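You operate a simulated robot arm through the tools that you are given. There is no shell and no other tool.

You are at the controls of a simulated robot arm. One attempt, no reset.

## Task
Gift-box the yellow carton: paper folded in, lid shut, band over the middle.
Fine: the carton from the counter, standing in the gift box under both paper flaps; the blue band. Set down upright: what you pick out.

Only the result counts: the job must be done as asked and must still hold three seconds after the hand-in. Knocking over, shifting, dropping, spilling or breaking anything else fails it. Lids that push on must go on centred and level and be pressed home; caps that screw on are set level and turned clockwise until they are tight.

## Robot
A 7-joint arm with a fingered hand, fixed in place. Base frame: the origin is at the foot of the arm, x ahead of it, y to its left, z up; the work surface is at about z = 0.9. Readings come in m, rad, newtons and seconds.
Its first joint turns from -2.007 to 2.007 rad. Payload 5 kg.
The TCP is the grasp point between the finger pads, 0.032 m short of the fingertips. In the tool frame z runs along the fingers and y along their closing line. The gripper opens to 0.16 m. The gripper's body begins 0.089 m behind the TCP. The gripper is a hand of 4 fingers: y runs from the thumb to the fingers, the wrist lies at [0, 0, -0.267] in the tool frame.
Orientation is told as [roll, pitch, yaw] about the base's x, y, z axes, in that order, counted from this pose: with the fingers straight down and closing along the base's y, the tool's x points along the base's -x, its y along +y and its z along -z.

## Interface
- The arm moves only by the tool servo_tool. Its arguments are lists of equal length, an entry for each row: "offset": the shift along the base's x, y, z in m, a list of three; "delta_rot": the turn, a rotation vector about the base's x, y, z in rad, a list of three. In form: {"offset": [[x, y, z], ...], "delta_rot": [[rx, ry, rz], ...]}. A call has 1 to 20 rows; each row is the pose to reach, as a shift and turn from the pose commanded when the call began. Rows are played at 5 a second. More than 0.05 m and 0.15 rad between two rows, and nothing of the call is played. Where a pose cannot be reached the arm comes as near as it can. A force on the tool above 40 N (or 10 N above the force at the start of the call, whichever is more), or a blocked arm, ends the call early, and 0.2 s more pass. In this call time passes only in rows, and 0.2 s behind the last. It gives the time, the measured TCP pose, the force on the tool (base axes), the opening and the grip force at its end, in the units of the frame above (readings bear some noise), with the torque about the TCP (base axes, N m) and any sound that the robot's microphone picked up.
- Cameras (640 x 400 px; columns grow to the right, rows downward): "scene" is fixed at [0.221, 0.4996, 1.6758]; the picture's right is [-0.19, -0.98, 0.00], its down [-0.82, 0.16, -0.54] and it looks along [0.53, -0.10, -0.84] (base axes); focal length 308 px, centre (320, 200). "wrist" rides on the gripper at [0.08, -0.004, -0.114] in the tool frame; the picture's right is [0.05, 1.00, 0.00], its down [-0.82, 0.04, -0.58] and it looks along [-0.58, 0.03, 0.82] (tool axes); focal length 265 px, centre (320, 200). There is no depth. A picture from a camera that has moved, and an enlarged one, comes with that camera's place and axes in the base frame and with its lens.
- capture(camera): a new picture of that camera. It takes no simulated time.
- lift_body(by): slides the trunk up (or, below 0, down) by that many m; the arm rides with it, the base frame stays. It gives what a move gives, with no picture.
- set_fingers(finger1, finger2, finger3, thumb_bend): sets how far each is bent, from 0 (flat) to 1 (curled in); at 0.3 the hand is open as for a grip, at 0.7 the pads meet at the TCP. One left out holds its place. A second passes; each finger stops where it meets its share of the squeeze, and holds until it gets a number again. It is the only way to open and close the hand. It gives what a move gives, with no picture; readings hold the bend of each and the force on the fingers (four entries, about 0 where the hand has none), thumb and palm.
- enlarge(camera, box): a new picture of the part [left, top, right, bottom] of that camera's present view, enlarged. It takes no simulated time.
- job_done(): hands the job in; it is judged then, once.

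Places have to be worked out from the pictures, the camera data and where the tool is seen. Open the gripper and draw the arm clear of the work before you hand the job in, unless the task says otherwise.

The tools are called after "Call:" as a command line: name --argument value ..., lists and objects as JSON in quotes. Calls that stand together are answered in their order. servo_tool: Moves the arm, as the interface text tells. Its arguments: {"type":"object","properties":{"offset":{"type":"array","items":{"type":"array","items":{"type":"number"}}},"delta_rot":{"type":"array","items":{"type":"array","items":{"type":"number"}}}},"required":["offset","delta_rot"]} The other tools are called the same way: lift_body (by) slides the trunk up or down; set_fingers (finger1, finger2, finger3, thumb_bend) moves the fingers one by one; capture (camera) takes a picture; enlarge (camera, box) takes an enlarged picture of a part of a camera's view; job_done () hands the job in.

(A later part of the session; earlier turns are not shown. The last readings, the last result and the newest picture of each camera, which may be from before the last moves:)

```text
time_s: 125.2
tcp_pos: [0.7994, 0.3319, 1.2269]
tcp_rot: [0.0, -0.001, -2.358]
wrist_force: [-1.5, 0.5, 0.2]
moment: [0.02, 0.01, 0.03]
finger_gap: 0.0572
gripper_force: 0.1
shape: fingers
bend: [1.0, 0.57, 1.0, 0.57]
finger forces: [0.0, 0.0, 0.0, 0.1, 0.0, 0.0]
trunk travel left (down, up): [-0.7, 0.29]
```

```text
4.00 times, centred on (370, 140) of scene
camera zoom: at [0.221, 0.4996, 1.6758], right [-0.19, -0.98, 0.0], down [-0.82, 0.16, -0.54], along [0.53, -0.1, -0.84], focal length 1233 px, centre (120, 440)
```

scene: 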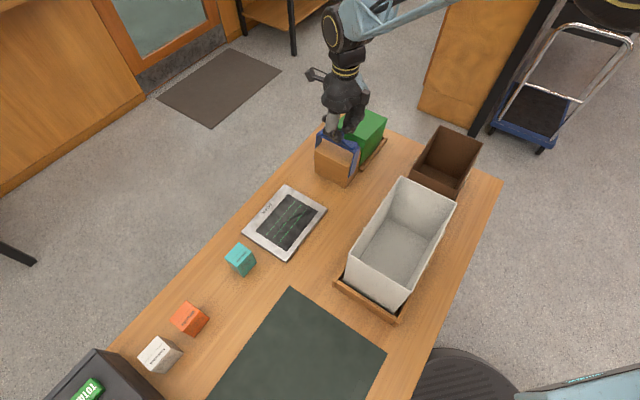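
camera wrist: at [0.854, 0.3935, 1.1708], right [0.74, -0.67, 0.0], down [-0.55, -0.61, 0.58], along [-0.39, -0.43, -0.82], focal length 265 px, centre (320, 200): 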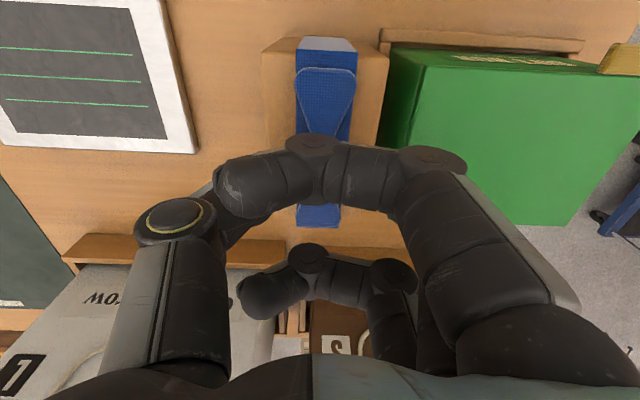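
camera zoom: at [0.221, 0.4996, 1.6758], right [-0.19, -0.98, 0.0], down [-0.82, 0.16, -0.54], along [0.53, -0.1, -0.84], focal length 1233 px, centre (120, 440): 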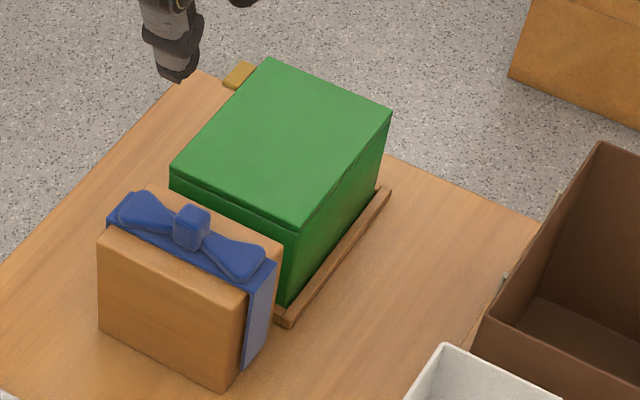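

Now I rotate the hand by 90° (fingers toward the far side) and move over the lid near the tab, thumb curled.

Call:
servo_tool --offset '[[0.0132, -0.0098, 0], [0.0264, -0.0197, 0], [0.0396, -0.0295, 0], [0.0528, -0.0394, 0], [0.066, -0.0492, 0], [0.0792, -0.0591, 0], [0.0924, -0.0689, 0], [0.1056, -0.0788, 0], [0.1188, -0.0886, 0], [0.132, -0.0985, 0], [0.1452, -0.1083, 0]]' --delta_rot '[[0, 0, 0.1428], [0, 0, 0.2856], [0, 0, 0.4284], [0, 0, 0.5712], [0, 0, 0.714], [0, 0, 0.8568], [0, 0, 0.9996], [0, 0, 1.1424], [0, 0, 1.2852], [0, 0, 1.428], [0, 0, 1.5708]]'

Call:
set_fingers --finger1 0.42 --finger2 0.42 --finger3 0.42 --thumb_bend 1.0

Call:
capture --camera "wrist"

Call:
enlarge --camera "scene" --box '[310, 30, 430, 190]'

```text
time_s: 127.6
tcp_pos: [0.949, 0.2266, 1.2269]
tcp_rot: [-0.002, 0.001, -0.783]
wrist_force: [0.8, 0.0, -0.7]
moment: [-0.02, 0.0, 0.03]
finger_gap: 0.0569
gripper_force: 0.0
shape: fingers
bend: [1.0, 0.57, 1.0, 0.57]
finger forces: [0.0, 0.0, 0.0, 0.1, 0.0, 0.0]
trunk travel left (down, up): [-0.7, 0.29]
```

```text
time_s: 128.6
tcp_pos: [0.9482, 0.2266, 1.227]
tcp_rot: [-0.001, 0.0, -0.784]
wrist_force: [-0.2, 0.3, -0.6]
moment: [0.01, 0.05, -0.02]
finger_gap: 0.0573
gripper_force: 0.1
shape: fingers
bend: [0.42, 0.42, 0.42, 1.0]
finger forces: [0.1, 0.1, 0.0, 0.0, 0.1, 0.1]
trunk travel left (down, up): [-0.7, 0.29]
```

```text
taken
camera wrist: at [0.8887, 0.2809, 1.3408], right [0.67, 0.74, 0.0], down [0.61, -0.55, 0.58], along [0.43, -0.39, -0.82], focal length 265 px, centre (320, 200)
```

wrist: 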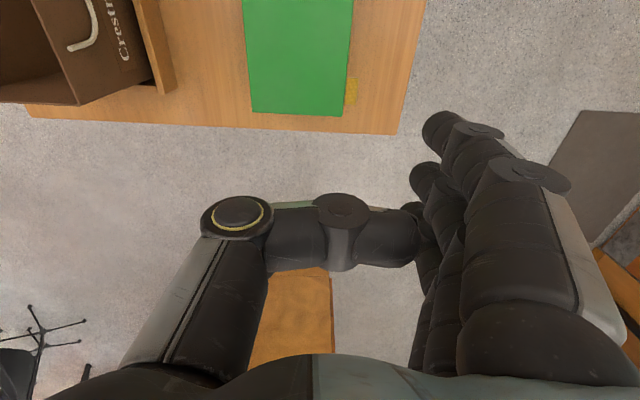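

```text
2.50 times, centred on (370, 110) of scene
camera zoom: at [0.221, 0.4996, 1.6758], right [-0.19, -0.98, 0.0], down [-0.82, 0.16, -0.54], along [0.53, -0.1, -0.84], focal length 771 px, centre (195, 425)
```

zoom: 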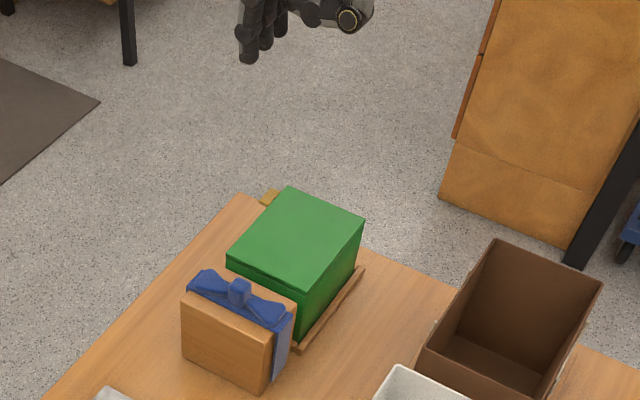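

The tab is in view and the hand is lined up with it. I lower so the fingers go down on the far side of the tab.

Call:
servo_tool --offset '[[0, 0, -0.045], [0, 0, -0.09], [0, 0, -0.135], [0, 0, -0.17], [0, 0, -0.19]]' --delta_rot '[[0, 0, 0], [0, 0, 0], [0, 0, 0], [0, 0, 0], [0, 0, 0]]'

Call:
capture --camera "wrist"

Call:
enlarge --camera "scene" --box '[330, 70, 410, 150]'

```text
time_s: 129.8
tcp_pos: [0.9457, 0.2269, 1.035]
tcp_rot: [0.0, 0.002, -0.786]
wrist_force: [-0.5, 0.1, 0.3]
moment: [0.01, -0.03, -0.02]
finger_gap: 0.0569
gripper_force: 0.1
shape: fingers
bend: [0.42, 0.42, 0.42, 1.0]
finger forces: [0.0, 0.1, 0.1, 0.0, 0.0, 0.1]
trunk travel left (down, up): [-0.7, 0.29]
```

```text
taken
camera wrist: at [0.8856, 0.2808, 1.1491], right [0.67, 0.74, 0.0], down [0.61, -0.55, 0.58], along [0.43, -0.39, -0.82], focal length 265 px, centre (320, 200)
```

wrist: 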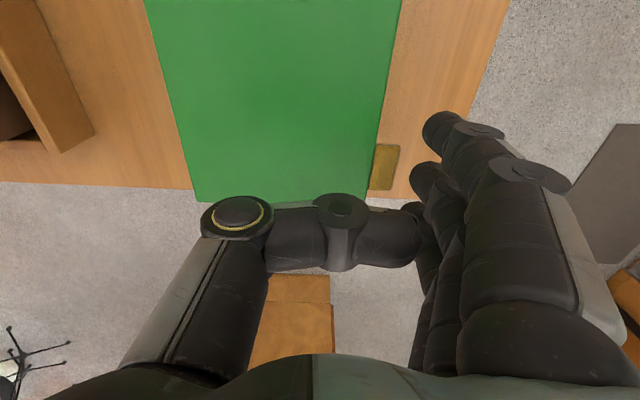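

```text
5.00 times, centred on (370, 110) of scene
camera zoom: at [0.221, 0.4996, 1.6758], right [-0.19, -0.98, 0.0], down [-0.82, 0.16, -0.54], along [0.53, -0.1, -0.84], focal length 1542 px, centre (70, 650)
```

zoom: 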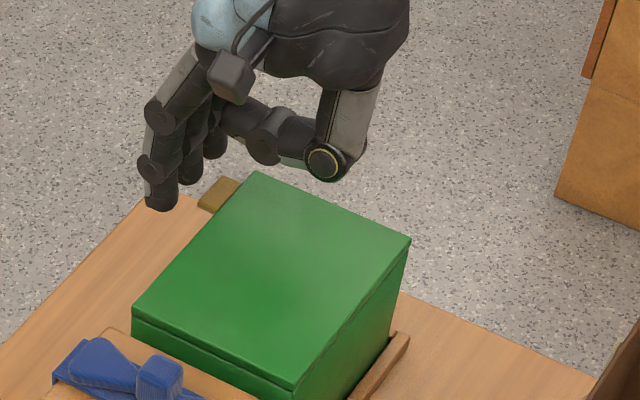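

Fingers are just outside the tab with good alignment. I lower another 2 cm so the fingertips are below the tab.

Call:
servo_tool --offset '[[0, 0, -0.008], [0, 0, -0.014], [0, 0, -0.019]]' --delta_rot '[[0, 0, 0], [0, 0, 0], [0, 0, 0]]'

Call:
set_fingers --finger1 0.45 --finger2 0.52 --finger3 0.45

Call:
capture --camera "wrist"

Call:
enlarge --camera "scene" --box '[330, 70, 410, 150]'

```text
time_s: 130.6
tcp_pos: [0.9448, 0.2269, 1.0197]
tcp_rot: [0.0, -0.001, -0.784]
wrist_force: [-0.1, -0.4, -0.5]
moment: [0.02, 0.01, 0.01]
finger_gap: 0.057
gripper_force: 0.2
shape: fingers
bend: [0.42, 0.42, 0.42, 1.0]
finger forces: [0.0, 0.0, 0.1, 0.0, 0.1, 0.0]
trunk travel left (down, up): [-0.7, 0.29]
```

```text
time_s: 131.6
tcp_pos: [0.9463, 0.2262, 1.019]
tcp_rot: [0.001, 0.0, -0.784]
wrist_force: [3.5, 2.9, 1.4]
moment: [0.13, -0.11, -0.02]
finger_gap: 0.055
gripper_force: 2.3
shape: fingers
bend: [0.45, 0.49, 0.45, 1.0]
finger forces: [0.1, 4.3, 0.1, 0.0, 0.1, 0.1]
trunk travel left (down, up): [-0.7, 0.29]
```

```text
taken
camera wrist: at [0.8852, 0.2809, 1.1329], right [0.67, 0.74, 0.0], down [0.61, -0.55, 0.58], along [0.43, -0.39, -0.82], focal length 265 px, centre (320, 200)
```

wrist: 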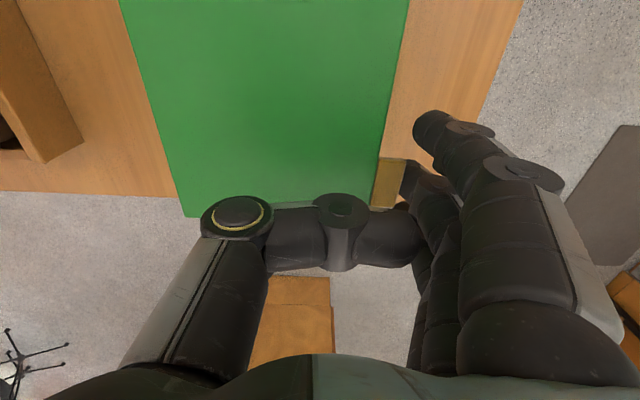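

```text
5.00 times, centred on (370, 110) of scene
camera zoom: at [0.221, 0.4996, 1.6758], right [-0.19, -0.98, 0.0], down [-0.82, 0.16, -0.54], along [0.53, -0.1, -0.84], focal length 1542 px, centre (70, 650)
```

zoom: 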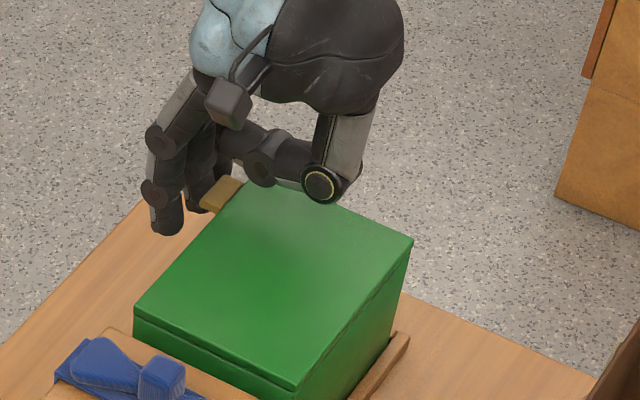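

The middle finger presses on the tab's front edge (4 N). With that friction plus its inward curl I can drag the tab upward. I increase the finger bend and lift slowly along the hinge arc.

Call:
set_fingers --finger2 0.58

Call:
servo_tool --offset '[[0, 0, 0.005], [0, 0, 0.01], [-0.0007, -0.0007, 0.015], [-0.0014, -0.0014, 0.02]]' --delta_rot '[[0, 0, 0], [0, 0, 0], [0, 0, 0], [0, 0, 0]]'

Call:
capture --camera "wrist"

Call:
enlarge --camera "scene" --box '[330, 70, 410, 150]'

```text
time_s: 132.6
tcp_pos: [0.9458, 0.2274, 1.0194]
tcp_rot: [-0.001, 0.0, -0.787]
wrist_force: [2.5, 3.8, 0.7]
moment: [0.08, -0.05, 0.0]
finger_gap: 0.0553
gripper_force: 1.9
shape: fingers
bend: [0.45, 0.54, 0.45, 1.0]
finger forces: [0.0, 3.4, 0.0, 0.0, 0.1, 0.0]
trunk travel left (down, up): [-0.7, 0.29]
```

```text
time_s: 133.6
tcp_pos: [0.9454, 0.2253, 1.0394]
tcp_rot: [0.0, -0.001, -0.785]
wrist_force: [2.7, 2.3, 1.8]
moment: [0.04, -0.05, 0.0]
finger_gap: 0.0551
gripper_force: 1.9
shape: fingers
bend: [0.45, 0.55, 0.45, 1.0]
finger forces: [0.0, 3.8, 0.0, 0.0, 0.0, 0.1]
trunk travel left (down, up): [-0.7, 0.29]
```

```text
taken
camera wrist: at [0.8852, 0.2786, 1.1531], right [0.67, 0.74, 0.0], down [0.61, -0.55, 0.58], along [0.43, -0.39, -0.82], focal length 265 px, centre (320, 200)
```

wrist: 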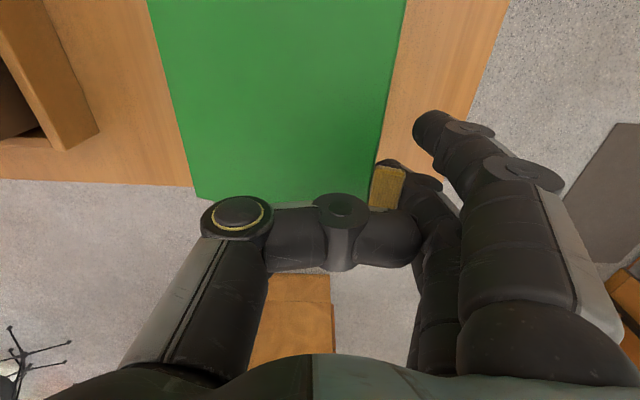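

```text
5.00 times, centred on (370, 110) of scene
camera zoom: at [0.221, 0.4996, 1.6758], right [-0.19, -0.98, 0.0], down [-0.82, 0.16, -0.54], along [0.53, -0.1, -0.84], focal length 1542 px, centre (70, 650)
```

zoom: 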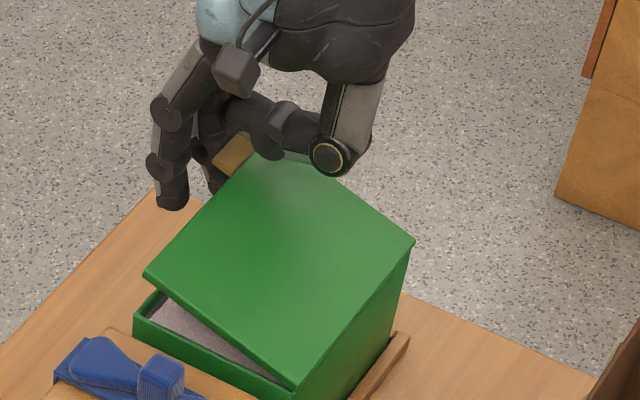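

It works: the lid is open about 15° with the finger under the tab, and the paper flaps inside are still folded. I keep following the hinge arc.

Call:
servo_tool --offset '[[-0.003, -0.003, 0.012], [-0.0061, -0.0061, 0.0233], [-0.0108, -0.0108, 0.0345], [-0.0155, -0.0155, 0.0451], [-0.0216, -0.0216, 0.0545], [-0.0278, -0.0278, 0.0638]]' --delta_rot '[[0, 0, 0], [0, 0, 0], [0, 0, 0], [0, 0, 0], [0, 0, 0], [0, 0, 0]]'

Call:
capture --camera "wrist"

Call:
enlarge --camera "scene" --box '[320, 50, 420, 170]'

```text
time_s: 135.0
tcp_pos: [0.9157, 0.1967, 1.1036]
tcp_rot: [0.0, 0.0, -0.784]
wrist_force: [0.8, 0.0, -0.6]
moment: [0.01, 0.03, 0.07]
finger_gap: 0.0551
gripper_force: 0.0
shape: fingers
bend: [0.45, 0.56, 0.45, 1.0]
finger forces: [0.0, 0.0, 0.0, 0.0, 0.1, 0.1]
trunk travel left (down, up): [-0.7, 0.29]
```

```text
taken
camera wrist: at [0.8557, 0.2513, 1.2166], right [0.67, 0.74, 0.0], down [0.61, -0.55, 0.58], along [0.43, -0.39, -0.82], focal length 265 px, centre (320, 200)
```

wrist: 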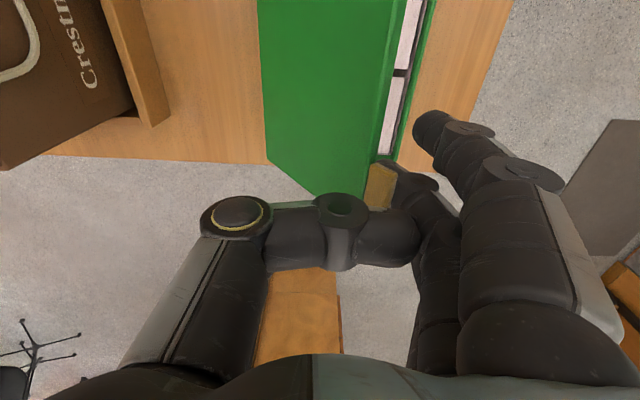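

```text
3.33 times, centred on (370, 110) of scene
camera zoom: at [0.221, 0.4996, 1.6758], right [-0.19, -0.98, 0.0], down [-0.82, 0.16, -0.54], along [0.53, -0.1, -0.84], focal length 1028 px, centre (153, 500)
```

zoom: 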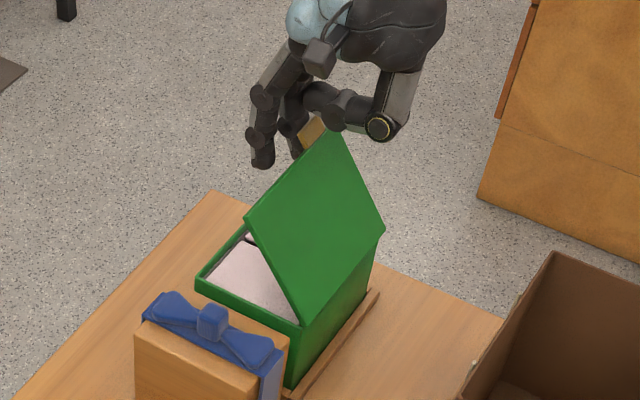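

The lid is at about 50° and riding well on the finger. I continue over the top past vertical.

Call:
servo_tool --offset '[[-0.0074, -0.0074, 0.0078], [-0.0147, -0.0147, 0.0149], [-0.023, -0.023, 0.0205], [-0.0312, -0.0312, 0.0253], [-0.04, -0.04, 0.0285], [-0.0489, -0.0489, 0.0309], [-0.0624, -0.0624, 0.0318], [-0.0759, -0.0759, 0.0298]]' --delta_rot '[[0, 0, 0], [0, 0, 0], [0, 0, 0], [0, 0, 0], [0, 0, 0], [0, 0, 0], [0, 0, 0], [0, 0, 0]]'

Call:
capture --camera "wrist"

Call:
enlarge --camera "scene" --box '[320, 50, 440, 190]'

```text
time_s: 136.8
tcp_pos: [0.84, 0.122, 1.1317]
tcp_rot: [0.0, 0.002, -0.786]
wrist_force: [1.7, 0.6, 1.2]
moment: [0.01, -0.07, -0.05]
finger_gap: 0.0551
gripper_force: 0.4
shape: fingers
bend: [0.45, 0.55, 0.45, 1.0]
finger forces: [0.0, 1.4, 0.0, 0.0, 0.0, 0.0]
trunk travel left (down, up): [-0.7, 0.29]
```

```text
taken
camera wrist: at [0.7801, 0.1765, 1.2447], right [0.67, 0.74, 0.0], down [0.61, -0.55, 0.58], along [0.43, -0.39, -0.82], focal length 265 px, centre (320, 200)
```

wrist: 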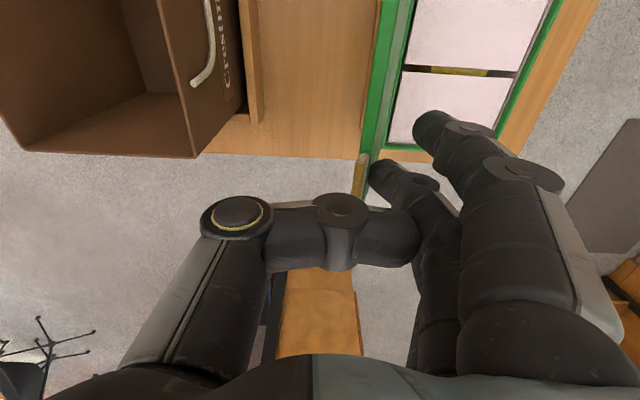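

```text
2.86 times, centred on (380, 120) of scene
camera zoom: at [0.221, 0.4996, 1.6758], right [-0.19, -0.98, 0.0], down [-0.82, 0.16, -0.54], along [0.53, -0.1, -0.84], focal length 881 px, centre (149, 429)
```

zoom: 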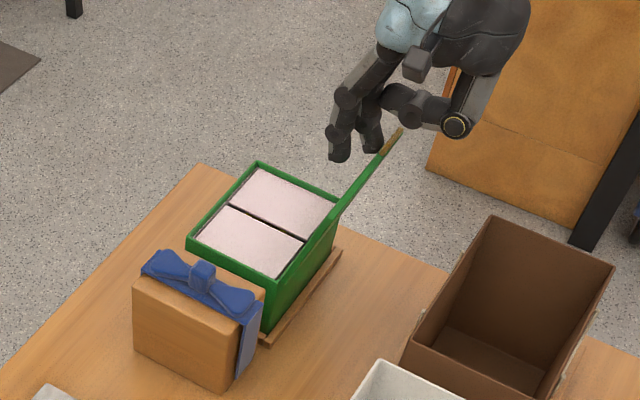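

The lid is fully open again and the flaps are still flat. I back the fingers off and rise clear.

Call:
servo_tool --offset '[[0.008, 0.008, 0.005], [0.02, 0.02, 0.015], [0.025, 0.025, 0.05], [0.025, 0.025, 0.09]]' --delta_rot '[[0, 0, 0], [0, 0, 0], [0, 0, 0], [0, 0, 0]]'

Call:
enlarge --camera "scene" --box '[320, 70, 440, 190]'

```text
time_s: 137.8
tcp_pos: [0.8654, 0.1458, 1.2231]
tcp_rot: [0.001, 0.001, -0.785]
wrist_force: [1.1, 0.0, -0.4]
moment: [-0.01, -0.01, 0.03]
finger_gap: 0.0551
gripper_force: 0.0
shape: fingers
bend: [0.45, 0.56, 0.45, 1.0]
finger forces: [0.0, 0.1, 0.1, 0.1, 0.0, 0.0]
trunk travel left (down, up): [-0.7, 0.29]
```

```text
3.33 times, centred on (380, 130) of scene
camera zoom: at [0.221, 0.4996, 1.6758], right [-0.19, -0.98, 0.0], down [-0.82, 0.16, -0.54], along [0.53, -0.1, -0.84], focal length 1028 px, centre (120, 433)
```

zoom: 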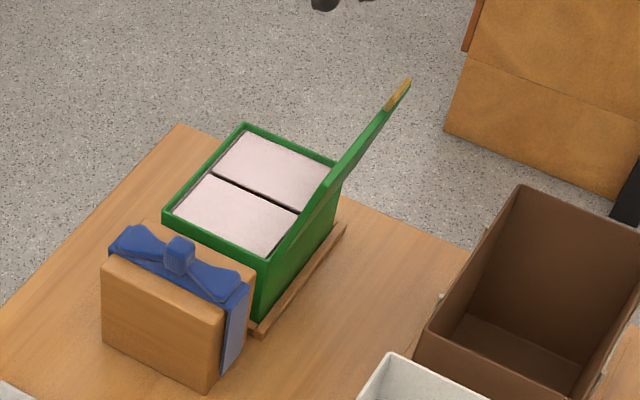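

The lid is open as at the start. I go back over the band with the pinch orientation to check if it is free now.

Call:
servo_tool --offset '[[-0.0059, 0.0171, 0], [-0.0118, 0.0343, 0], [-0.0178, 0.0514, 0], [-0.0237, 0.0685, 0], [-0.0296, 0.0856, 0], [-0.0355, 0.1028, 0], [-0.0414, 0.1199, 0], [-0.0473, 0.137, 0], [-0.0533, 0.1541, 0], [-0.0592, 0.1713, 0], [-0.0651, 0.1884, 0]]' --delta_rot '[[0, 0, -0.1428], [0, 0, -0.2856], [0, 0, -0.4284], [0, 0, -0.5712], [0, 0, -0.714], [0, 0, -0.8568], [0, 0, -0.9996], [0, 0, -1.1424], [0, 0, -1.2852], [0, 0, -1.428], [0, 0, -1.5708]]'

Call:
set_fingers --finger1 0.3 --finger2 0.3 --finger3 0.3 --thumb_bend 0.3

Call:
capture --camera "wrist"

Call:
enlarge --camera "wrist" --box '[240, 20, 440, 180]'

```text
time_s: 140.2
tcp_pos: [0.8018, 0.3367, 1.2234]
tcp_rot: [0.002, 0.0, -2.36]
wrist_force: [-0.1, 0.2, -1.0]
moment: [0.0, 0.01, 0.02]
finger_gap: 0.0553
gripper_force: 0.1
shape: fingers
bend: [0.45, 0.56, 0.45, 1.0]
finger forces: [0.0, 0.1, 0.0, 0.0, 0.0, 0.0]
trunk travel left (down, up): [-0.7, 0.29]
```

```text
time_s: 141.2
tcp_pos: [0.8, 0.3345, 1.2229]
tcp_rot: [0.001, 0.001, -2.355]
wrist_force: [0.2, 0.4, 0.1]
moment: [0.03, -0.03, 0.03]
finger_gap: 0.1701
gripper_force: 0.1
shape: fingers
bend: [0.3, 0.3, 0.3, 0.3]
finger forces: [0.1, 0.0, 0.1, 0.2, 0.0, 0.1]
trunk travel left (down, up): [-0.7, 0.29]
```

```text
taken
camera wrist: at [0.8546, 0.3949, 1.3364], right [0.74, -0.67, 0.0], down [-0.55, -0.61, 0.58], along [-0.39, -0.43, -0.82], focal length 265 px, centre (320, 200)
```

wrist: 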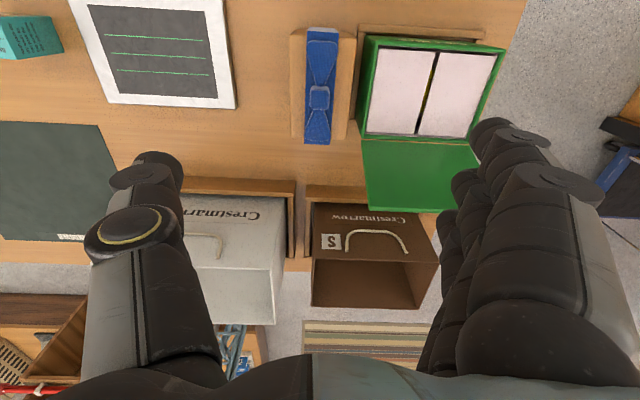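

```text
2.50 times, centred on (340, 100) of wrist
camera zoom: at [0.8546, 0.3949, 1.3364], right [0.74, -0.67, 0.0], down [-0.55, -0.61, 0.58], along [-0.39, -0.43, -0.82], focal length 664 px, centre (270, 450)
```

zoom: 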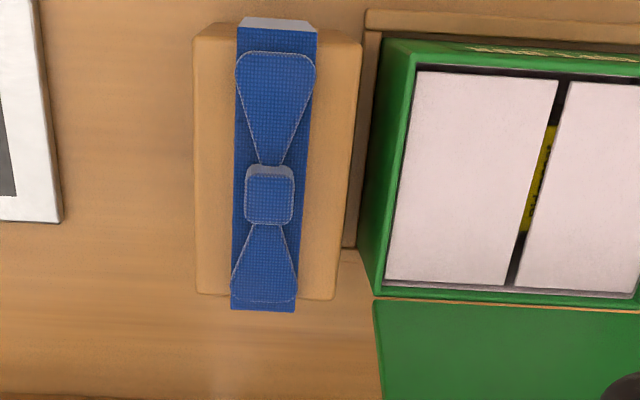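

The yellow carton is visible through the flap seam and everything looks right. The knot is directly below the TCP. I pre-shape, descend and pinch.

Call:
set_fingers --finger1 1.0 --finger2 0.58 --finger3 1.0 --thumb_bend 0.6

Call:
servo_tool --offset '[[0, 0, -0.045], [0, 0, -0.09], [0, 0, -0.13], [0, 0, -0.155], [0, 0, -0.1646]]' --delta_rot '[[0, 0, 0], [0, 0, 0], [0, 0, 0], [0, 0, 0], [0, 0, 0]]'

Call:
set_fingers --finger2 0.65 --thumb_bend 0.66

Call:
set_fingers --finger2 0.73 --thumb_bend 0.68

Call:
servo_tool --offset '[[0, 0, 0.003], [0, 0, 0.006], [0, 0, 0.008]]' --delta_rot '[[0, 0, 0], [0, 0, 0], [0, 0, 0]]'

Call:
enlarge --camera "scene" --box '[320, 120, 370, 170]'

```text
time_s: 142.2
tcp_pos: [0.8008, 0.3357, 1.2235]
tcp_rot: [-0.001, -0.001, -2.356]
wrist_force: [0.3, 0.2, 0.3]
moment: [-0.02, 0.01, -0.01]
finger_gap: 0.0554
gripper_force: 0.1
shape: fingers
bend: [1.0, 0.57, 1.0, 0.6]
finger forces: [0.0, 0.1, 0.0, 0.1, 0.0, 0.0]
trunk travel left (down, up): [-0.7, 0.29]
```

```text
time_s: 143.4
tcp_pos: [0.798, 0.3346, 1.0568]
tcp_rot: [-0.001, -0.001, -2.357]
wrist_force: [-0.5, -0.3, 0.0]
moment: [-0.02, 0.03, -0.05]
finger_gap: 0.0554
gripper_force: 0.0
shape: fingers
bend: [1.0, 0.57, 1.0, 0.6]
finger forces: [0.0, 0.0, 0.0, 0.0, 0.1, 0.0]
trunk travel left (down, up): [-0.7, 0.29]
```

```text
time_s: 144.4
tcp_pos: [0.7982, 0.3343, 1.0563]
tcp_rot: [0.0, 0.001, -2.356]
wrist_force: [-0.3, 0.0, -0.6]
moment: [-0.04, -0.01, 0.03]
finger_gap: 0.0527
gripper_force: 0.8
shape: fingers
bend: [1.0, 0.64, 1.0, 0.66]
finger forces: [0.1, 0.8, 0.1, 0.0, 0.9, 0.0]
trunk travel left (down, up): [-0.7, 0.29]
```

```text
time_s: 145.4
tcp_pos: [0.7988, 0.3333, 1.0567]
tcp_rot: [-0.001, 0.0, -2.356]
wrist_force: [-0.1, -1.4, 0.3]
moment: [-0.01, 0.05, 0.0]
finger_gap: 0.052
gripper_force: 5.1
shape: fingers
bend: [1.0, 0.66, 1.0, 0.67]
finger forces: [0.0, 5.9, 0.0, 0.0, 5.3, 0.0]
trunk travel left (down, up): [-0.7, 0.29]
```

```text
time_s: 146.2
tcp_pos: [0.8006, 0.3343, 1.0659]
tcp_rot: [0.0, -0.001, -2.356]
wrist_force: [3.9, -3.7, -6.7]
moment: [-0.05, -0.01, 0.01]
finger_gap: 0.0516
gripper_force: 4.9
shape: fingers
bend: [1.0, 0.65, 1.0, 0.67]
finger forces: [0.1, 7.7, 0.0, 0.0, 1.9, 0.0]
trunk travel left (down, up): [-0.7, 0.29]
```

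```text
8.00 times, centred on (345, 145) of scene
camera zoom: at [0.221, 0.4996, 1.6758], right [-0.19, -0.98, 0.0], down [-0.82, 0.16, -0.54], along [0.53, -0.1, -0.84], focal length 2467 px, centre (120, 640)
```

zoom: 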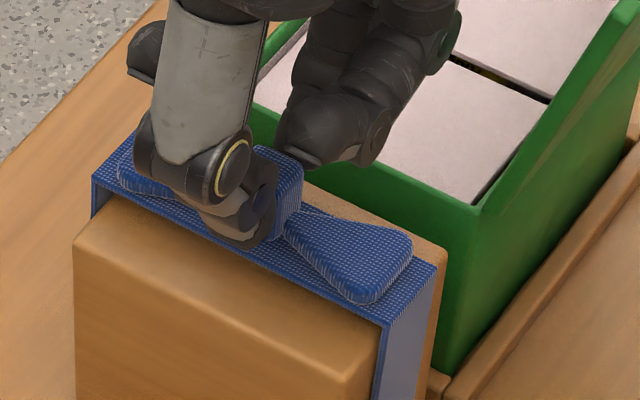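

I compare the box's position in this lifted state with the lowered state, to be sure whether it really still follows with the lid open.

Call:
enlarge --camera "scene" --box '[345, 115, 395, 165]'

Call:
servo_tool --offset '[[0, 0, -0.003], [0, 0, -0.006], [0, 0, -0.008]]' --delta_rot '[[0, 0, 0], [0, 0, 0], [0, 0, 0]]'

Call:
enlarge --camera "scene" --box '[345, 115, 395, 165]'

```text
8.00 times, centred on (370, 140) of scene
camera zoom: at [0.221, 0.4996, 1.6758], right [-0.19, -0.98, 0.0], down [-0.82, 0.16, -0.54], along [0.53, -0.1, -0.84], focal length 2467 px, centre (-80, 680)
```

zoom: 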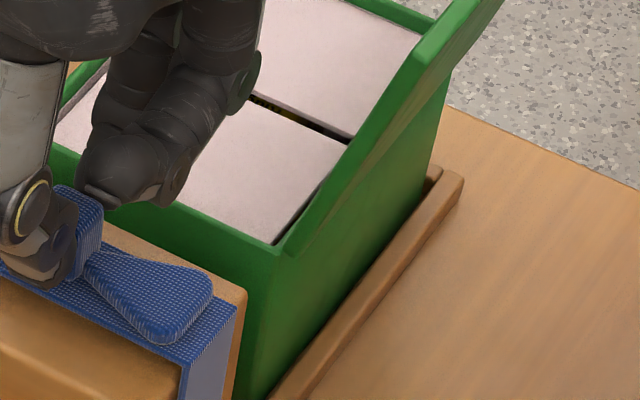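

```text
time_s: 147.0
tcp_pos: [0.7999, 0.3372, 1.0576]
tcp_rot: [-0.001, 0.0, -2.357]
wrist_force: [-0.7, -0.9, 0.2]
moment: [0.05, 0.04, 0.0]
finger_gap: 0.0519
gripper_force: 6.0
shape: fingers
bend: [1.0, 0.66, 1.0, 0.67]
finger forces: [0.0, 5.8, 0.0, 0.1, 6.1, 0.0]
trunk travel left (down, up): [-0.7, 0.29]
```

```text
8.00 times, centred on (370, 140) of scene
camera zoom: at [0.221, 0.4996, 1.6758], right [-0.19, -0.98, 0.0], down [-0.82, 0.16, -0.54], along [0.53, -0.1, -0.84], focal length 2467 px, centre (-80, 680)
```

zoom: 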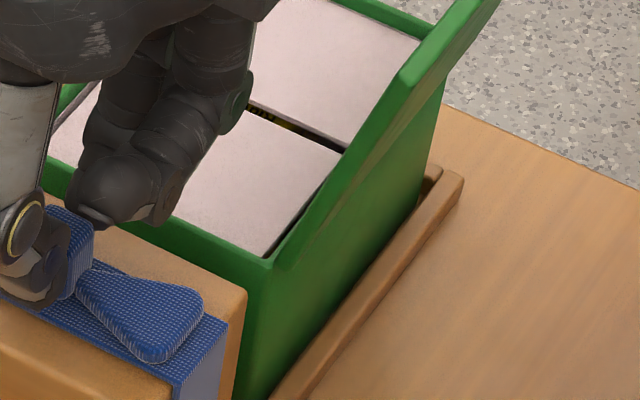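

Confirmed: the box follows even with the lid open, so the lid state isn't the switch. I also never heard a latch click, so the lid may not have been fully "pressed home". I'll release the band, shut the lid again and press firmly at its free edge, listening for a click.

Call:
set_fingers --finger2 0.58 --thumb_bend 0.58

Call:
servo_tool --offset '[[0, 0, 0.04], [0, 0, 0.08], [0, 0, 0.12], [0, 0, 0.156]]' --delta_rot '[[0, 0, 0], [0, 0, 0], [0, 0, 0], [0, 0, 0]]'

Call:
set_fingers --finger2 0.42 --thumb_bend 1.0

Call:
set_fingers --finger2 1.0

Call:
capture --camera "scene"

```text
time_s: 148.0
tcp_pos: [0.8005, 0.3355, 1.0561]
tcp_rot: [0.001, 0.0, -2.355]
wrist_force: [0.1, -0.6, -0.1]
moment: [0.0, -0.02, 0.0]
finger_gap: 0.0571
gripper_force: 0.1
shape: fingers
bend: [1.0, 0.57, 1.0, 0.57]
finger forces: [0.0, 0.0, 0.0, 0.0, 0.0, 0.1]
trunk travel left (down, up): [-0.7, 0.29]
```

```text
time_s: 149.0
tcp_pos: [0.798, 0.3346, 1.2138]
tcp_rot: [0.0, 0.0, -2.358]
wrist_force: [-0.4, -0.6, 0.1]
moment: [0.01, -0.02, 0.01]
finger_gap: 0.057
gripper_force: 0.0
shape: fingers
bend: [1.0, 0.57, 1.0, 0.57]
finger forces: [0.1, 0.0, 0.0, 0.1, 0.1, 0.0]
trunk travel left (down, up): [-0.7, 0.29]
```

```text
time_s: 150.0
tcp_pos: [0.7991, 0.3347, 1.2137]
tcp_rot: [0.0, 0.0, -2.356]
wrist_force: [0.3, 0.7, 0.2]
moment: [-0.01, -0.03, -0.04]
finger_gap: 0.05
gripper_force: 0.1
shape: fingers
bend: [1.0, 0.42, 1.0, 1.0]
finger forces: [0.0, 0.0, 0.0, 0.0, 0.0, 0.1]
trunk travel left (down, up): [-0.7, 0.29]
```

```text
time_s: 151.0
tcp_pos: [0.7986, 0.3345, 1.2143]
tcp_rot: [0.001, 0.002, -2.356]
wrist_force: [0.7, -0.4, -0.4]
moment: [-0.01, -0.01, 0.01]
finger_gap: 0.0489
gripper_force: 0.1
shape: fingers
bend: [1.0, 0.93, 1.0, 1.0]
finger forces: [0.0, 0.1, 0.0, 0.1, 0.1, 0.0]
trunk travel left (down, up): [-0.7, 0.29]
```

```text
taken
```

scene: 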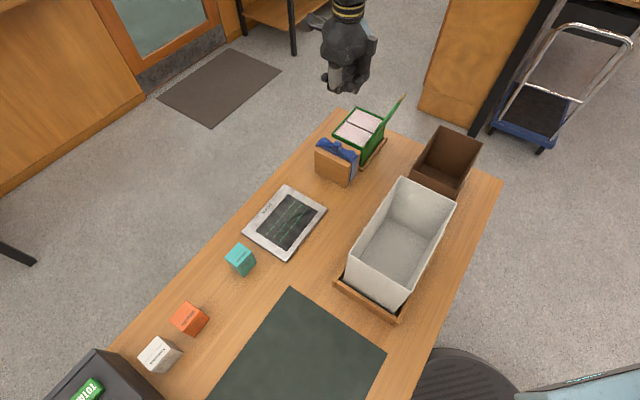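

I bring the fist behind the lid again and push it shut as before.

Call:
servo_tool --offset '[[0, -0.045, 0], [0, -0.09, 0], [-0.005, -0.13, 0], [-0.012, -0.17, 0], [-0.022, -0.2017, 0]]' --delta_rot '[[0, 0, 0], [0, 0, 0], [0, 0, 0], [0, 0, 0], [0, 0, 0]]'

Call:
servo_tool --offset '[[0, 0, -0.04], [0, 0, -0.08], [0, 0, -0.12], [0, 0, -0.145]]' --delta_rot '[[0, 0, 0], [0, 0, 0], [0, 0, 0], [0, 0, 0]]'

Call:
enlarge --camera "scene" --box '[320, 30, 480, 190]'

```text
time_s: 152.2
tcp_pos: [0.78, 0.1319, 1.2135]
tcp_rot: [-0.001, -0.001, -2.356]
wrist_force: [-0.4, -0.1, 0.1]
moment: [0.05, 0.01, 0.03]
finger_gap: 0.0493
gripper_force: 0.1
shape: fingers
bend: [1.0, 0.93, 1.0, 1.0]
finger forces: [0.1, 0.1, 0.0, 0.0, 0.0, 0.0]
trunk travel left (down, up): [-0.7, 0.29]
```

```text
time_s: 153.2
tcp_pos: [0.7804, 0.1337, 1.0702]
tcp_rot: [-0.001, -0.001, -2.359]
wrist_force: [0.3, 0.2, -1.0]
moment: [-0.01, 0.01, 0.03]
finger_gap: 0.0491
gripper_force: 0.0
shape: fingers
bend: [1.0, 0.93, 1.0, 1.0]
finger forces: [0.0, 0.0, 0.1, 0.0, 0.0, 0.1]
trunk travel left (down, up): [-0.7, 0.29]
```

```text
2.50 times, centred on (400, 110) of scene
camera zoom: at [0.221, 0.4996, 1.6758], right [-0.19, -0.98, 0.0], down [-0.82, 0.16, -0.54], along [0.53, -0.1, -0.84], focal length 771 px, centre (120, 425)
```

zoom: 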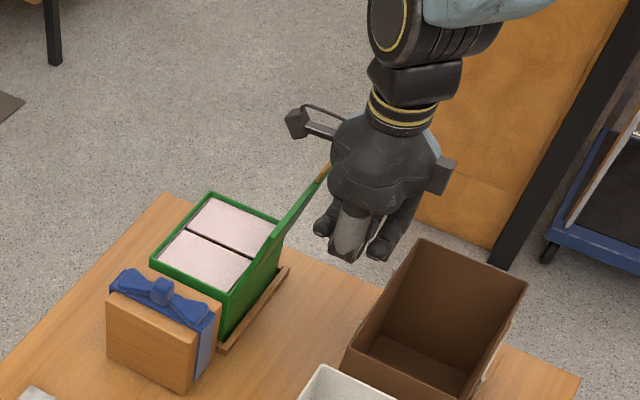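

Same position as the first time; I push forward past vertical.

Call:
servo_tool --offset '[[0.0085, 0.0085, 0], [0.017, 0.017, 0], [0.0255, 0.0255, 0], [0.034, 0.034, 0], [0.0425, 0.0425, 0], [0.051, 0.051, 0], [0.0595, 0.0595, 0], [0.068, 0.068, 0], [0.0765, 0.0765, 0]]' --delta_rot '[[0, 0, 0], [0, 0, 0], [0, 0, 0], [0, 0, 0], [0, 0, 0], [0, 0, 0], [0, 0, 0], [0, 0, 0], [0, 0, 0]]'

Call:
servo_tool --offset '[[0, 0, 0.03], [0, 0, 0.06], [0.025, 0.025, 0.06], [0.05, 0.05, 0.06]]' --delta_rot '[[0, 0, 0], [0, 0, 0], [0, 0, 0], [0, 0, 0]]'

Call:
enlarge --camera "scene" --box '[325, 90, 415, 190]'

```text
time_s: 155.2
tcp_pos: [0.8549, 0.209, 1.0696]
tcp_rot: [-0.001, -0.002, -2.356]
wrist_force: [0.8, -0.5, 0.2]
moment: [-0.04, 0.0, -0.01]
finger_gap: 0.0491
gripper_force: 0.1
shape: fingers
bend: [1.0, 0.93, 1.0, 1.0]
finger forces: [0.0, 0.0, 0.0, 0.1, 0.0, 0.0]
trunk travel left (down, up): [-0.7, 0.29]
```

```text
time_s: 156.2
tcp_pos: [0.9055, 0.2609, 1.1269]
tcp_rot: [0.001, -0.002, -2.358]
wrist_force: [0.0, -0.5, 0.4]
moment: [0.0, 0.04, -0.02]
finger_gap: 0.0493
gripper_force: 0.0
shape: fingers
bend: [1.0, 0.93, 1.0, 1.0]
finger forces: [0.1, 0.0, 0.1, 0.0, 0.0, 0.1]
trunk travel left (down, up): [-0.7, 0.29]
```

```text
4.00 times, centred on (370, 140) of scene
camera zoom: at [0.221, 0.4996, 1.6758], right [-0.19, -0.98, 0.0], down [-0.82, 0.16, -0.54], along [0.53, -0.1, -0.84], focal length 1233 px, centre (120, 440)
```

zoom: 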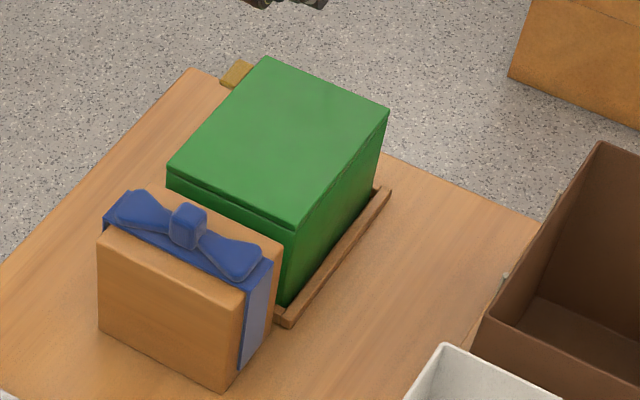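

The lid is shut. Now I press firmly with the fully curled fist near the free edge, up to about 30–35 N, listening for a click.

Call:
servo_tool --offset '[[0, 0, -0.04], [0, 0, -0.08], [0, 0, -0.105], [0, 0, -0.112]]' --delta_rot '[[0, 0, 0], [0, 0, 0], [0, 0, 0], [0, 0, 0]]'

Call:
servo_tool --offset '[[0, 0, -0.003], [0, 0, -0.006], [0, 0, -0.009], [0, 0, -0.012], [0, 0, -0.015]]' --delta_rot '[[0, 0, 0], [0, 0, 0], [0, 0, 0], [0, 0, 0], [0, 0, 0]]'

Call:
enlarge --camera "scene" --box '[325, 90, 415, 190]'

```text
time_s: 157.2
tcp_pos: [0.9064, 0.2584, 1.0181]
tcp_rot: [0.0, 0.001, -2.356]
wrist_force: [-0.3, -0.8, 0.7]
moment: [-0.01, 0.04, 0.02]
finger_gap: 0.049
gripper_force: 0.0
shape: fingers
bend: [1.0, 0.93, 1.0, 1.0]
finger forces: [0.0, 0.0, 0.0, 0.0, 0.0, 0.0]
trunk travel left (down, up): [-0.7, 0.29]
```

```text
time_s: 158.4
tcp_pos: [0.9047, 0.2586, 1.006]
tcp_rot: [0.001, 0.004, -2.355]
wrist_force: [-1.0, 0.9, 20.7]
moment: [-0.5, -0.52, -0.01]
finger_gap: 0.0499
gripper_force: 17.2
shape: fingers
bend: [1.0, 0.95, 1.0, 1.0]
finger forces: [0.0, 34.2, 0.0, 0.0, 0.1, 0.0]
trunk travel left (down, up): [-0.7, 0.29]
```

```text
4.00 times, centred on (370, 140) of scene
camera zoom: at [0.221, 0.4996, 1.6758], right [-0.19, -0.98, 0.0], down [-0.82, 0.16, -0.54], along [0.53, -0.1, -0.84], focal length 1233 px, centre (120, 440)
```

zoom: 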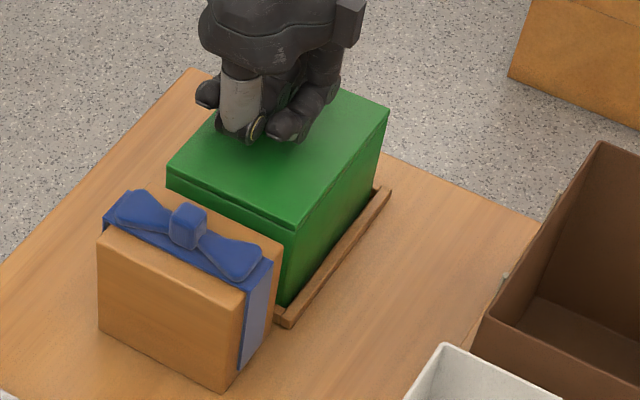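

No click, but the lid is certainly fully down. I test the band once more after this firm press.

Call:
servo_tool --offset '[[0, 0, 0.02], [0, 0, 0.06], [0, 0, 0.11], [0, 0, 0.15], [0, 0, 0.2]]' --delta_rot '[[0, 0, 0], [0, 0, 0], [0, 0, 0], [0, 0, 0], [0, 0, 0]]'

Call:
set_fingers --finger2 0.42 --thumb_bend 0.42

Call:
servo_tool --offset '[[-0.036, 0.025, 0], [-0.072, 0.051, 0], [-0.1056, 0.0769, 0]]' --delta_rot '[[0, 0, 0], [0, 0, 0], [0, 0, 0]]'

Call:
set_fingers --finger1 0.3 --finger2 0.3 --finger3 0.3 --thumb_bend 0.3

Call:
enlarge --camera "wrist" --box '[240, 20, 440, 180]'

```text
time_s: 159.6
tcp_pos: [0.9067, 0.2564, 1.2025]
tcp_rot: [0.0, 0.001, -2.356]
wrist_force: [-0.4, 0.3, 0.3]
moment: [-0.02, -0.01, -0.03]
finger_gap: 0.0502
gripper_force: 0.1
shape: fingers
bend: [1.0, 0.95, 1.0, 1.0]
finger forces: [0.0, 0.0, 0.0, 0.1, 0.0, 0.0]
trunk travel left (down, up): [-0.7, 0.29]
```

```text
time_s: 160.6
tcp_pos: [0.9084, 0.2565, 1.202]
tcp_rot: [0.0, 0.0, -2.357]
wrist_force: [0.0, -0.1, 0.4]
moment: [0.0, 0.0, 0.01]
finger_gap: 0.068
gripper_force: 0.1
shape: fingers
bend: [1.0, 0.42, 1.0, 0.42]
finger forces: [0.1, 0.0, 0.1, 0.1, 0.1, 0.0]
trunk travel left (down, up): [-0.7, 0.29]
```

```text
time_s: 161.4
tcp_pos: [0.7994, 0.3367, 1.2064]
tcp_rot: [0.003, 0.0, -2.357]
wrist_force: [-0.3, 0.5, 0.7]
moment: [-0.06, -0.03, 0.02]
finger_gap: 0.068
gripper_force: 0.0
shape: fingers
bend: [1.0, 0.42, 1.0, 0.42]
finger forces: [0.0, 0.1, 0.0, 0.0, 0.1, 0.0]
trunk travel left (down, up): [-0.7, 0.29]
```

```text
time_s: 162.4
tcp_pos: [0.8004, 0.3361, 1.2056]
tcp_rot: [0.0, 0.001, -2.356]
wrist_force: [0.4, 0.2, 0.0]
moment: [-0.02, 0.06, 0.01]
finger_gap: 0.17
gripper_force: 0.0
shape: fingers
bend: [0.3, 0.3, 0.3, 0.3]
finger forces: [0.0, 0.0, 0.0, 0.0, 0.0, 0.1]
trunk travel left (down, up): [-0.7, 0.29]
```

```text
2.50 times, centred on (340, 100) of wrist
camera zoom: at [0.8545, 0.3962, 1.3186], right [0.74, -0.67, 0.0], down [-0.55, -0.61, 0.58], along [-0.39, -0.43, -0.82], focal length 664 px, centre (270, 450)
```

zoom: 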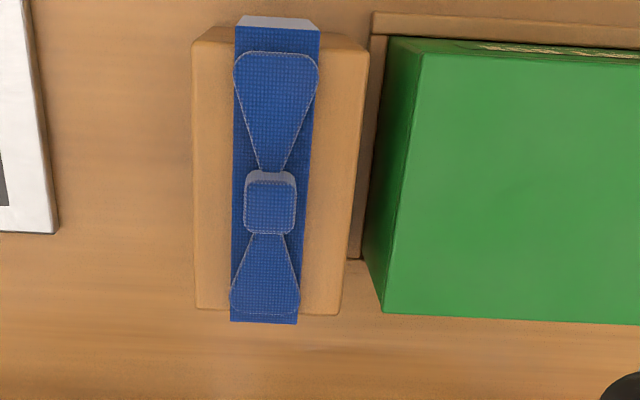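

I retry with a full-hand grip (all three fingers plus thumb), in case the two-digit pinch is not seen as a proper hold.

Call:
set_fingers --finger1 0.56 --finger2 0.56 --finger3 0.56 --thumb_bend 0.58

Call:
servo_tool --offset '[[0.0008, -0.0008, -0.045], [0.0008, -0.0008, -0.09], [0.0008, -0.0008, -0.125], [0.0008, -0.0008, -0.149]]' --delta_rot '[[0, 0, 0], [0, 0, 0], [0, 0, 0], [0, 0, 0]]'

Call:
enlarge --camera "scene" --box '[320, 120, 370, 170]'

Call:
capture --camera "wrist"

```text
time_s: 163.4
tcp_pos: [0.8003, 0.3373, 1.2046]
tcp_rot: [0.0, -0.001, -2.354]
wrist_force: [0.1, -0.2, -0.6]
moment: [0.0, 0.0, -0.01]
finger_gap: 0.0669
gripper_force: 0.1
shape: fingers
bend: [0.56, 0.56, 0.56, 0.57]
finger forces: [0.1, 0.0, 0.1, 0.0, 0.0, 0.0]
trunk travel left (down, up): [-0.7, 0.29]
```

```text
time_s: 164.4
tcp_pos: [0.8014, 0.3367, 1.0538]
tcp_rot: [0.001, 0.001, -2.359]
wrist_force: [0.3, -0.3, -1.0]
moment: [-0.01, 0.02, 0.0]
finger_gap: 0.0669
gripper_force: 0.1
shape: fingers
bend: [0.56, 0.56, 0.56, 0.57]
finger forces: [0.0, 0.0, 0.0, 0.0, 0.0, 0.0]
trunk travel left (down, up): [-0.7, 0.29]
```

```text
8.00 times, centred on (345, 145) of scene
camera zoom: at [0.221, 0.4996, 1.6758], right [-0.19, -0.98, 0.0], down [-0.82, 0.16, -0.54], along [0.53, -0.1, -0.84], focal length 2467 px, centre (120, 640)
```

zoom: 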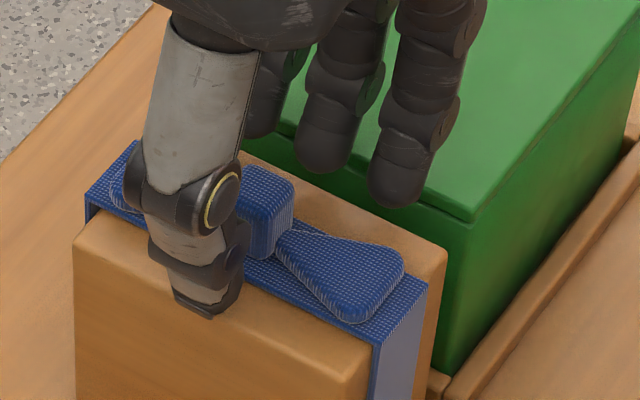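

```text
taken
camera wrist: at [0.8539, 0.3949, 1.1674], right [0.74, -0.67, 0.0], down [-0.55, -0.61, 0.58], along [-0.39, -0.43, -0.82], focal length 265 px, centre (320, 200)
```

wrist: 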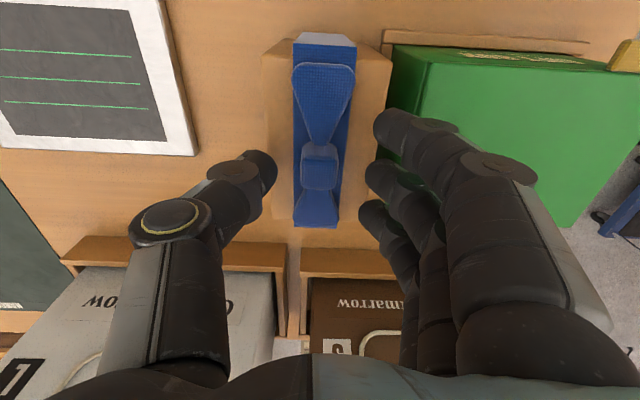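

This view shows all fingertips clearly on both sides of the bow. I close the full hand onto it.

Call:
set_fingers --finger1 0.63 --finger2 0.63 --finger3 0.63 --thumb_bend 0.65

Call:
set_fingers --finger1 0.72 --finger2 0.72 --finger3 0.72 --thumb_bend 0.7

Call:
capture --camera "wrist"

Call:
enlarge --camera "scene" --box '[345, 115, 395, 165]'

```text
time_s: 165.4
tcp_pos: [0.8008, 0.3345, 1.054]
tcp_rot: [0.001, 0.0, -2.357]
wrist_force: [0.2, 0.2, -0.6]
moment: [-0.01, -0.02, 0.01]
finger_gap: 0.0411
gripper_force: 0.1
shape: fingers
bend: [0.63, 0.63, 0.63, 0.65]
finger forces: [0.1, 0.0, 0.0, 0.1, 0.3, 0.1]
trunk travel left (down, up): [-0.7, 0.29]
```

```text
time_s: 166.4
tcp_pos: [0.7995, 0.3341, 1.0539]
tcp_rot: [-0.001, 0.001, -2.356]
wrist_force: [-0.2, -0.9, 0.5]
moment: [-0.04, -0.02, 0.01]
finger_gap: 0.0252
gripper_force: 7.5
shape: fingers
bend: [0.72, 0.65, 0.72, 0.68]
finger forces: [0.1, 7.1, 0.0, 0.0, 6.9, 0.0]
trunk travel left (down, up): [-0.7, 0.29]
```

```text
taken
camera wrist: at [0.8538, 0.3947, 1.1679], right [0.74, -0.67, 0.0], down [-0.55, -0.61, 0.58], along [-0.39, -0.43, -0.82], focal length 265 px, centre (320, 200)
```

wrist: 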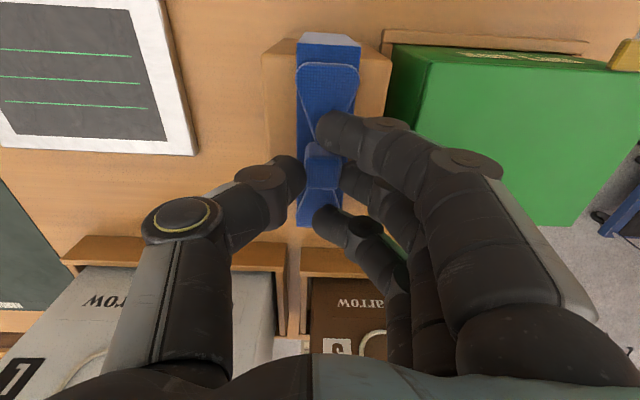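

```text
8.00 times, centred on (370, 140) of scene
camera zoom: at [0.221, 0.4996, 1.6758], right [-0.19, -0.98, 0.0], down [-0.82, 0.16, -0.54], along [0.53, -0.1, -0.84], focal length 2467 px, centre (-80, 680)
```

zoom: 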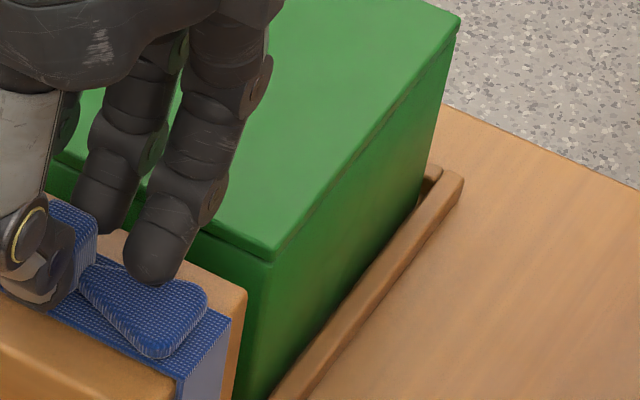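

Call:
servo_tool --offset '[[0, 0, 0.003], [0, 0, 0.006], [0, 0, 0.01]]' --delta_rot '[[0, 0, 0], [0, 0, 0], [0, 0, 0]]'

Call:
enlarge --camera "scene" --box '[345, 115, 395, 165]'

Call:
enlarge --camera "wrist" --box '[230, 20, 460, 250]'

```text
time_s: 167.2
tcp_pos: [0.8015, 0.3338, 1.0631]
tcp_rot: [0.0, 0.0, -2.358]
wrist_force: [3.3, -3.5, -6.7]
moment: [-0.07, -0.03, 0.01]
finger_gap: 0.0247
gripper_force: 6.3
shape: fingers
bend: [0.72, 0.65, 0.72, 0.68]
finger forces: [0.1, 8.4, 0.0, 0.0, 3.7, 0.0]
trunk travel left (down, up): [-0.7, 0.29]
```

```text
8.00 times, centred on (370, 140) of scene
camera zoom: at [0.221, 0.4996, 1.6758], right [-0.19, -0.98, 0.0], down [-0.82, 0.16, -0.54], along [0.53, -0.1, -0.84], focal length 2467 px, centre (-80, 680)
```

zoom: 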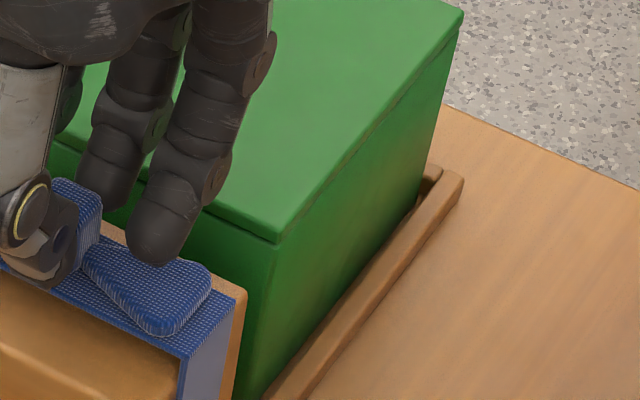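

```text
1.74 times, centred on (345, 135) of wrist
camera zoom: at [0.8553, 0.3941, 1.1767], right [0.74, -0.67, 0.0], down [-0.55, -0.61, 0.58], along [-0.39, -0.43, -0.82], focal length 462 px, centre (276, 313)
```

zoom: 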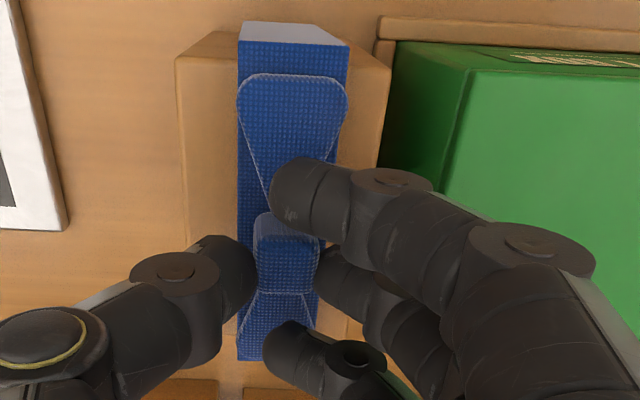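

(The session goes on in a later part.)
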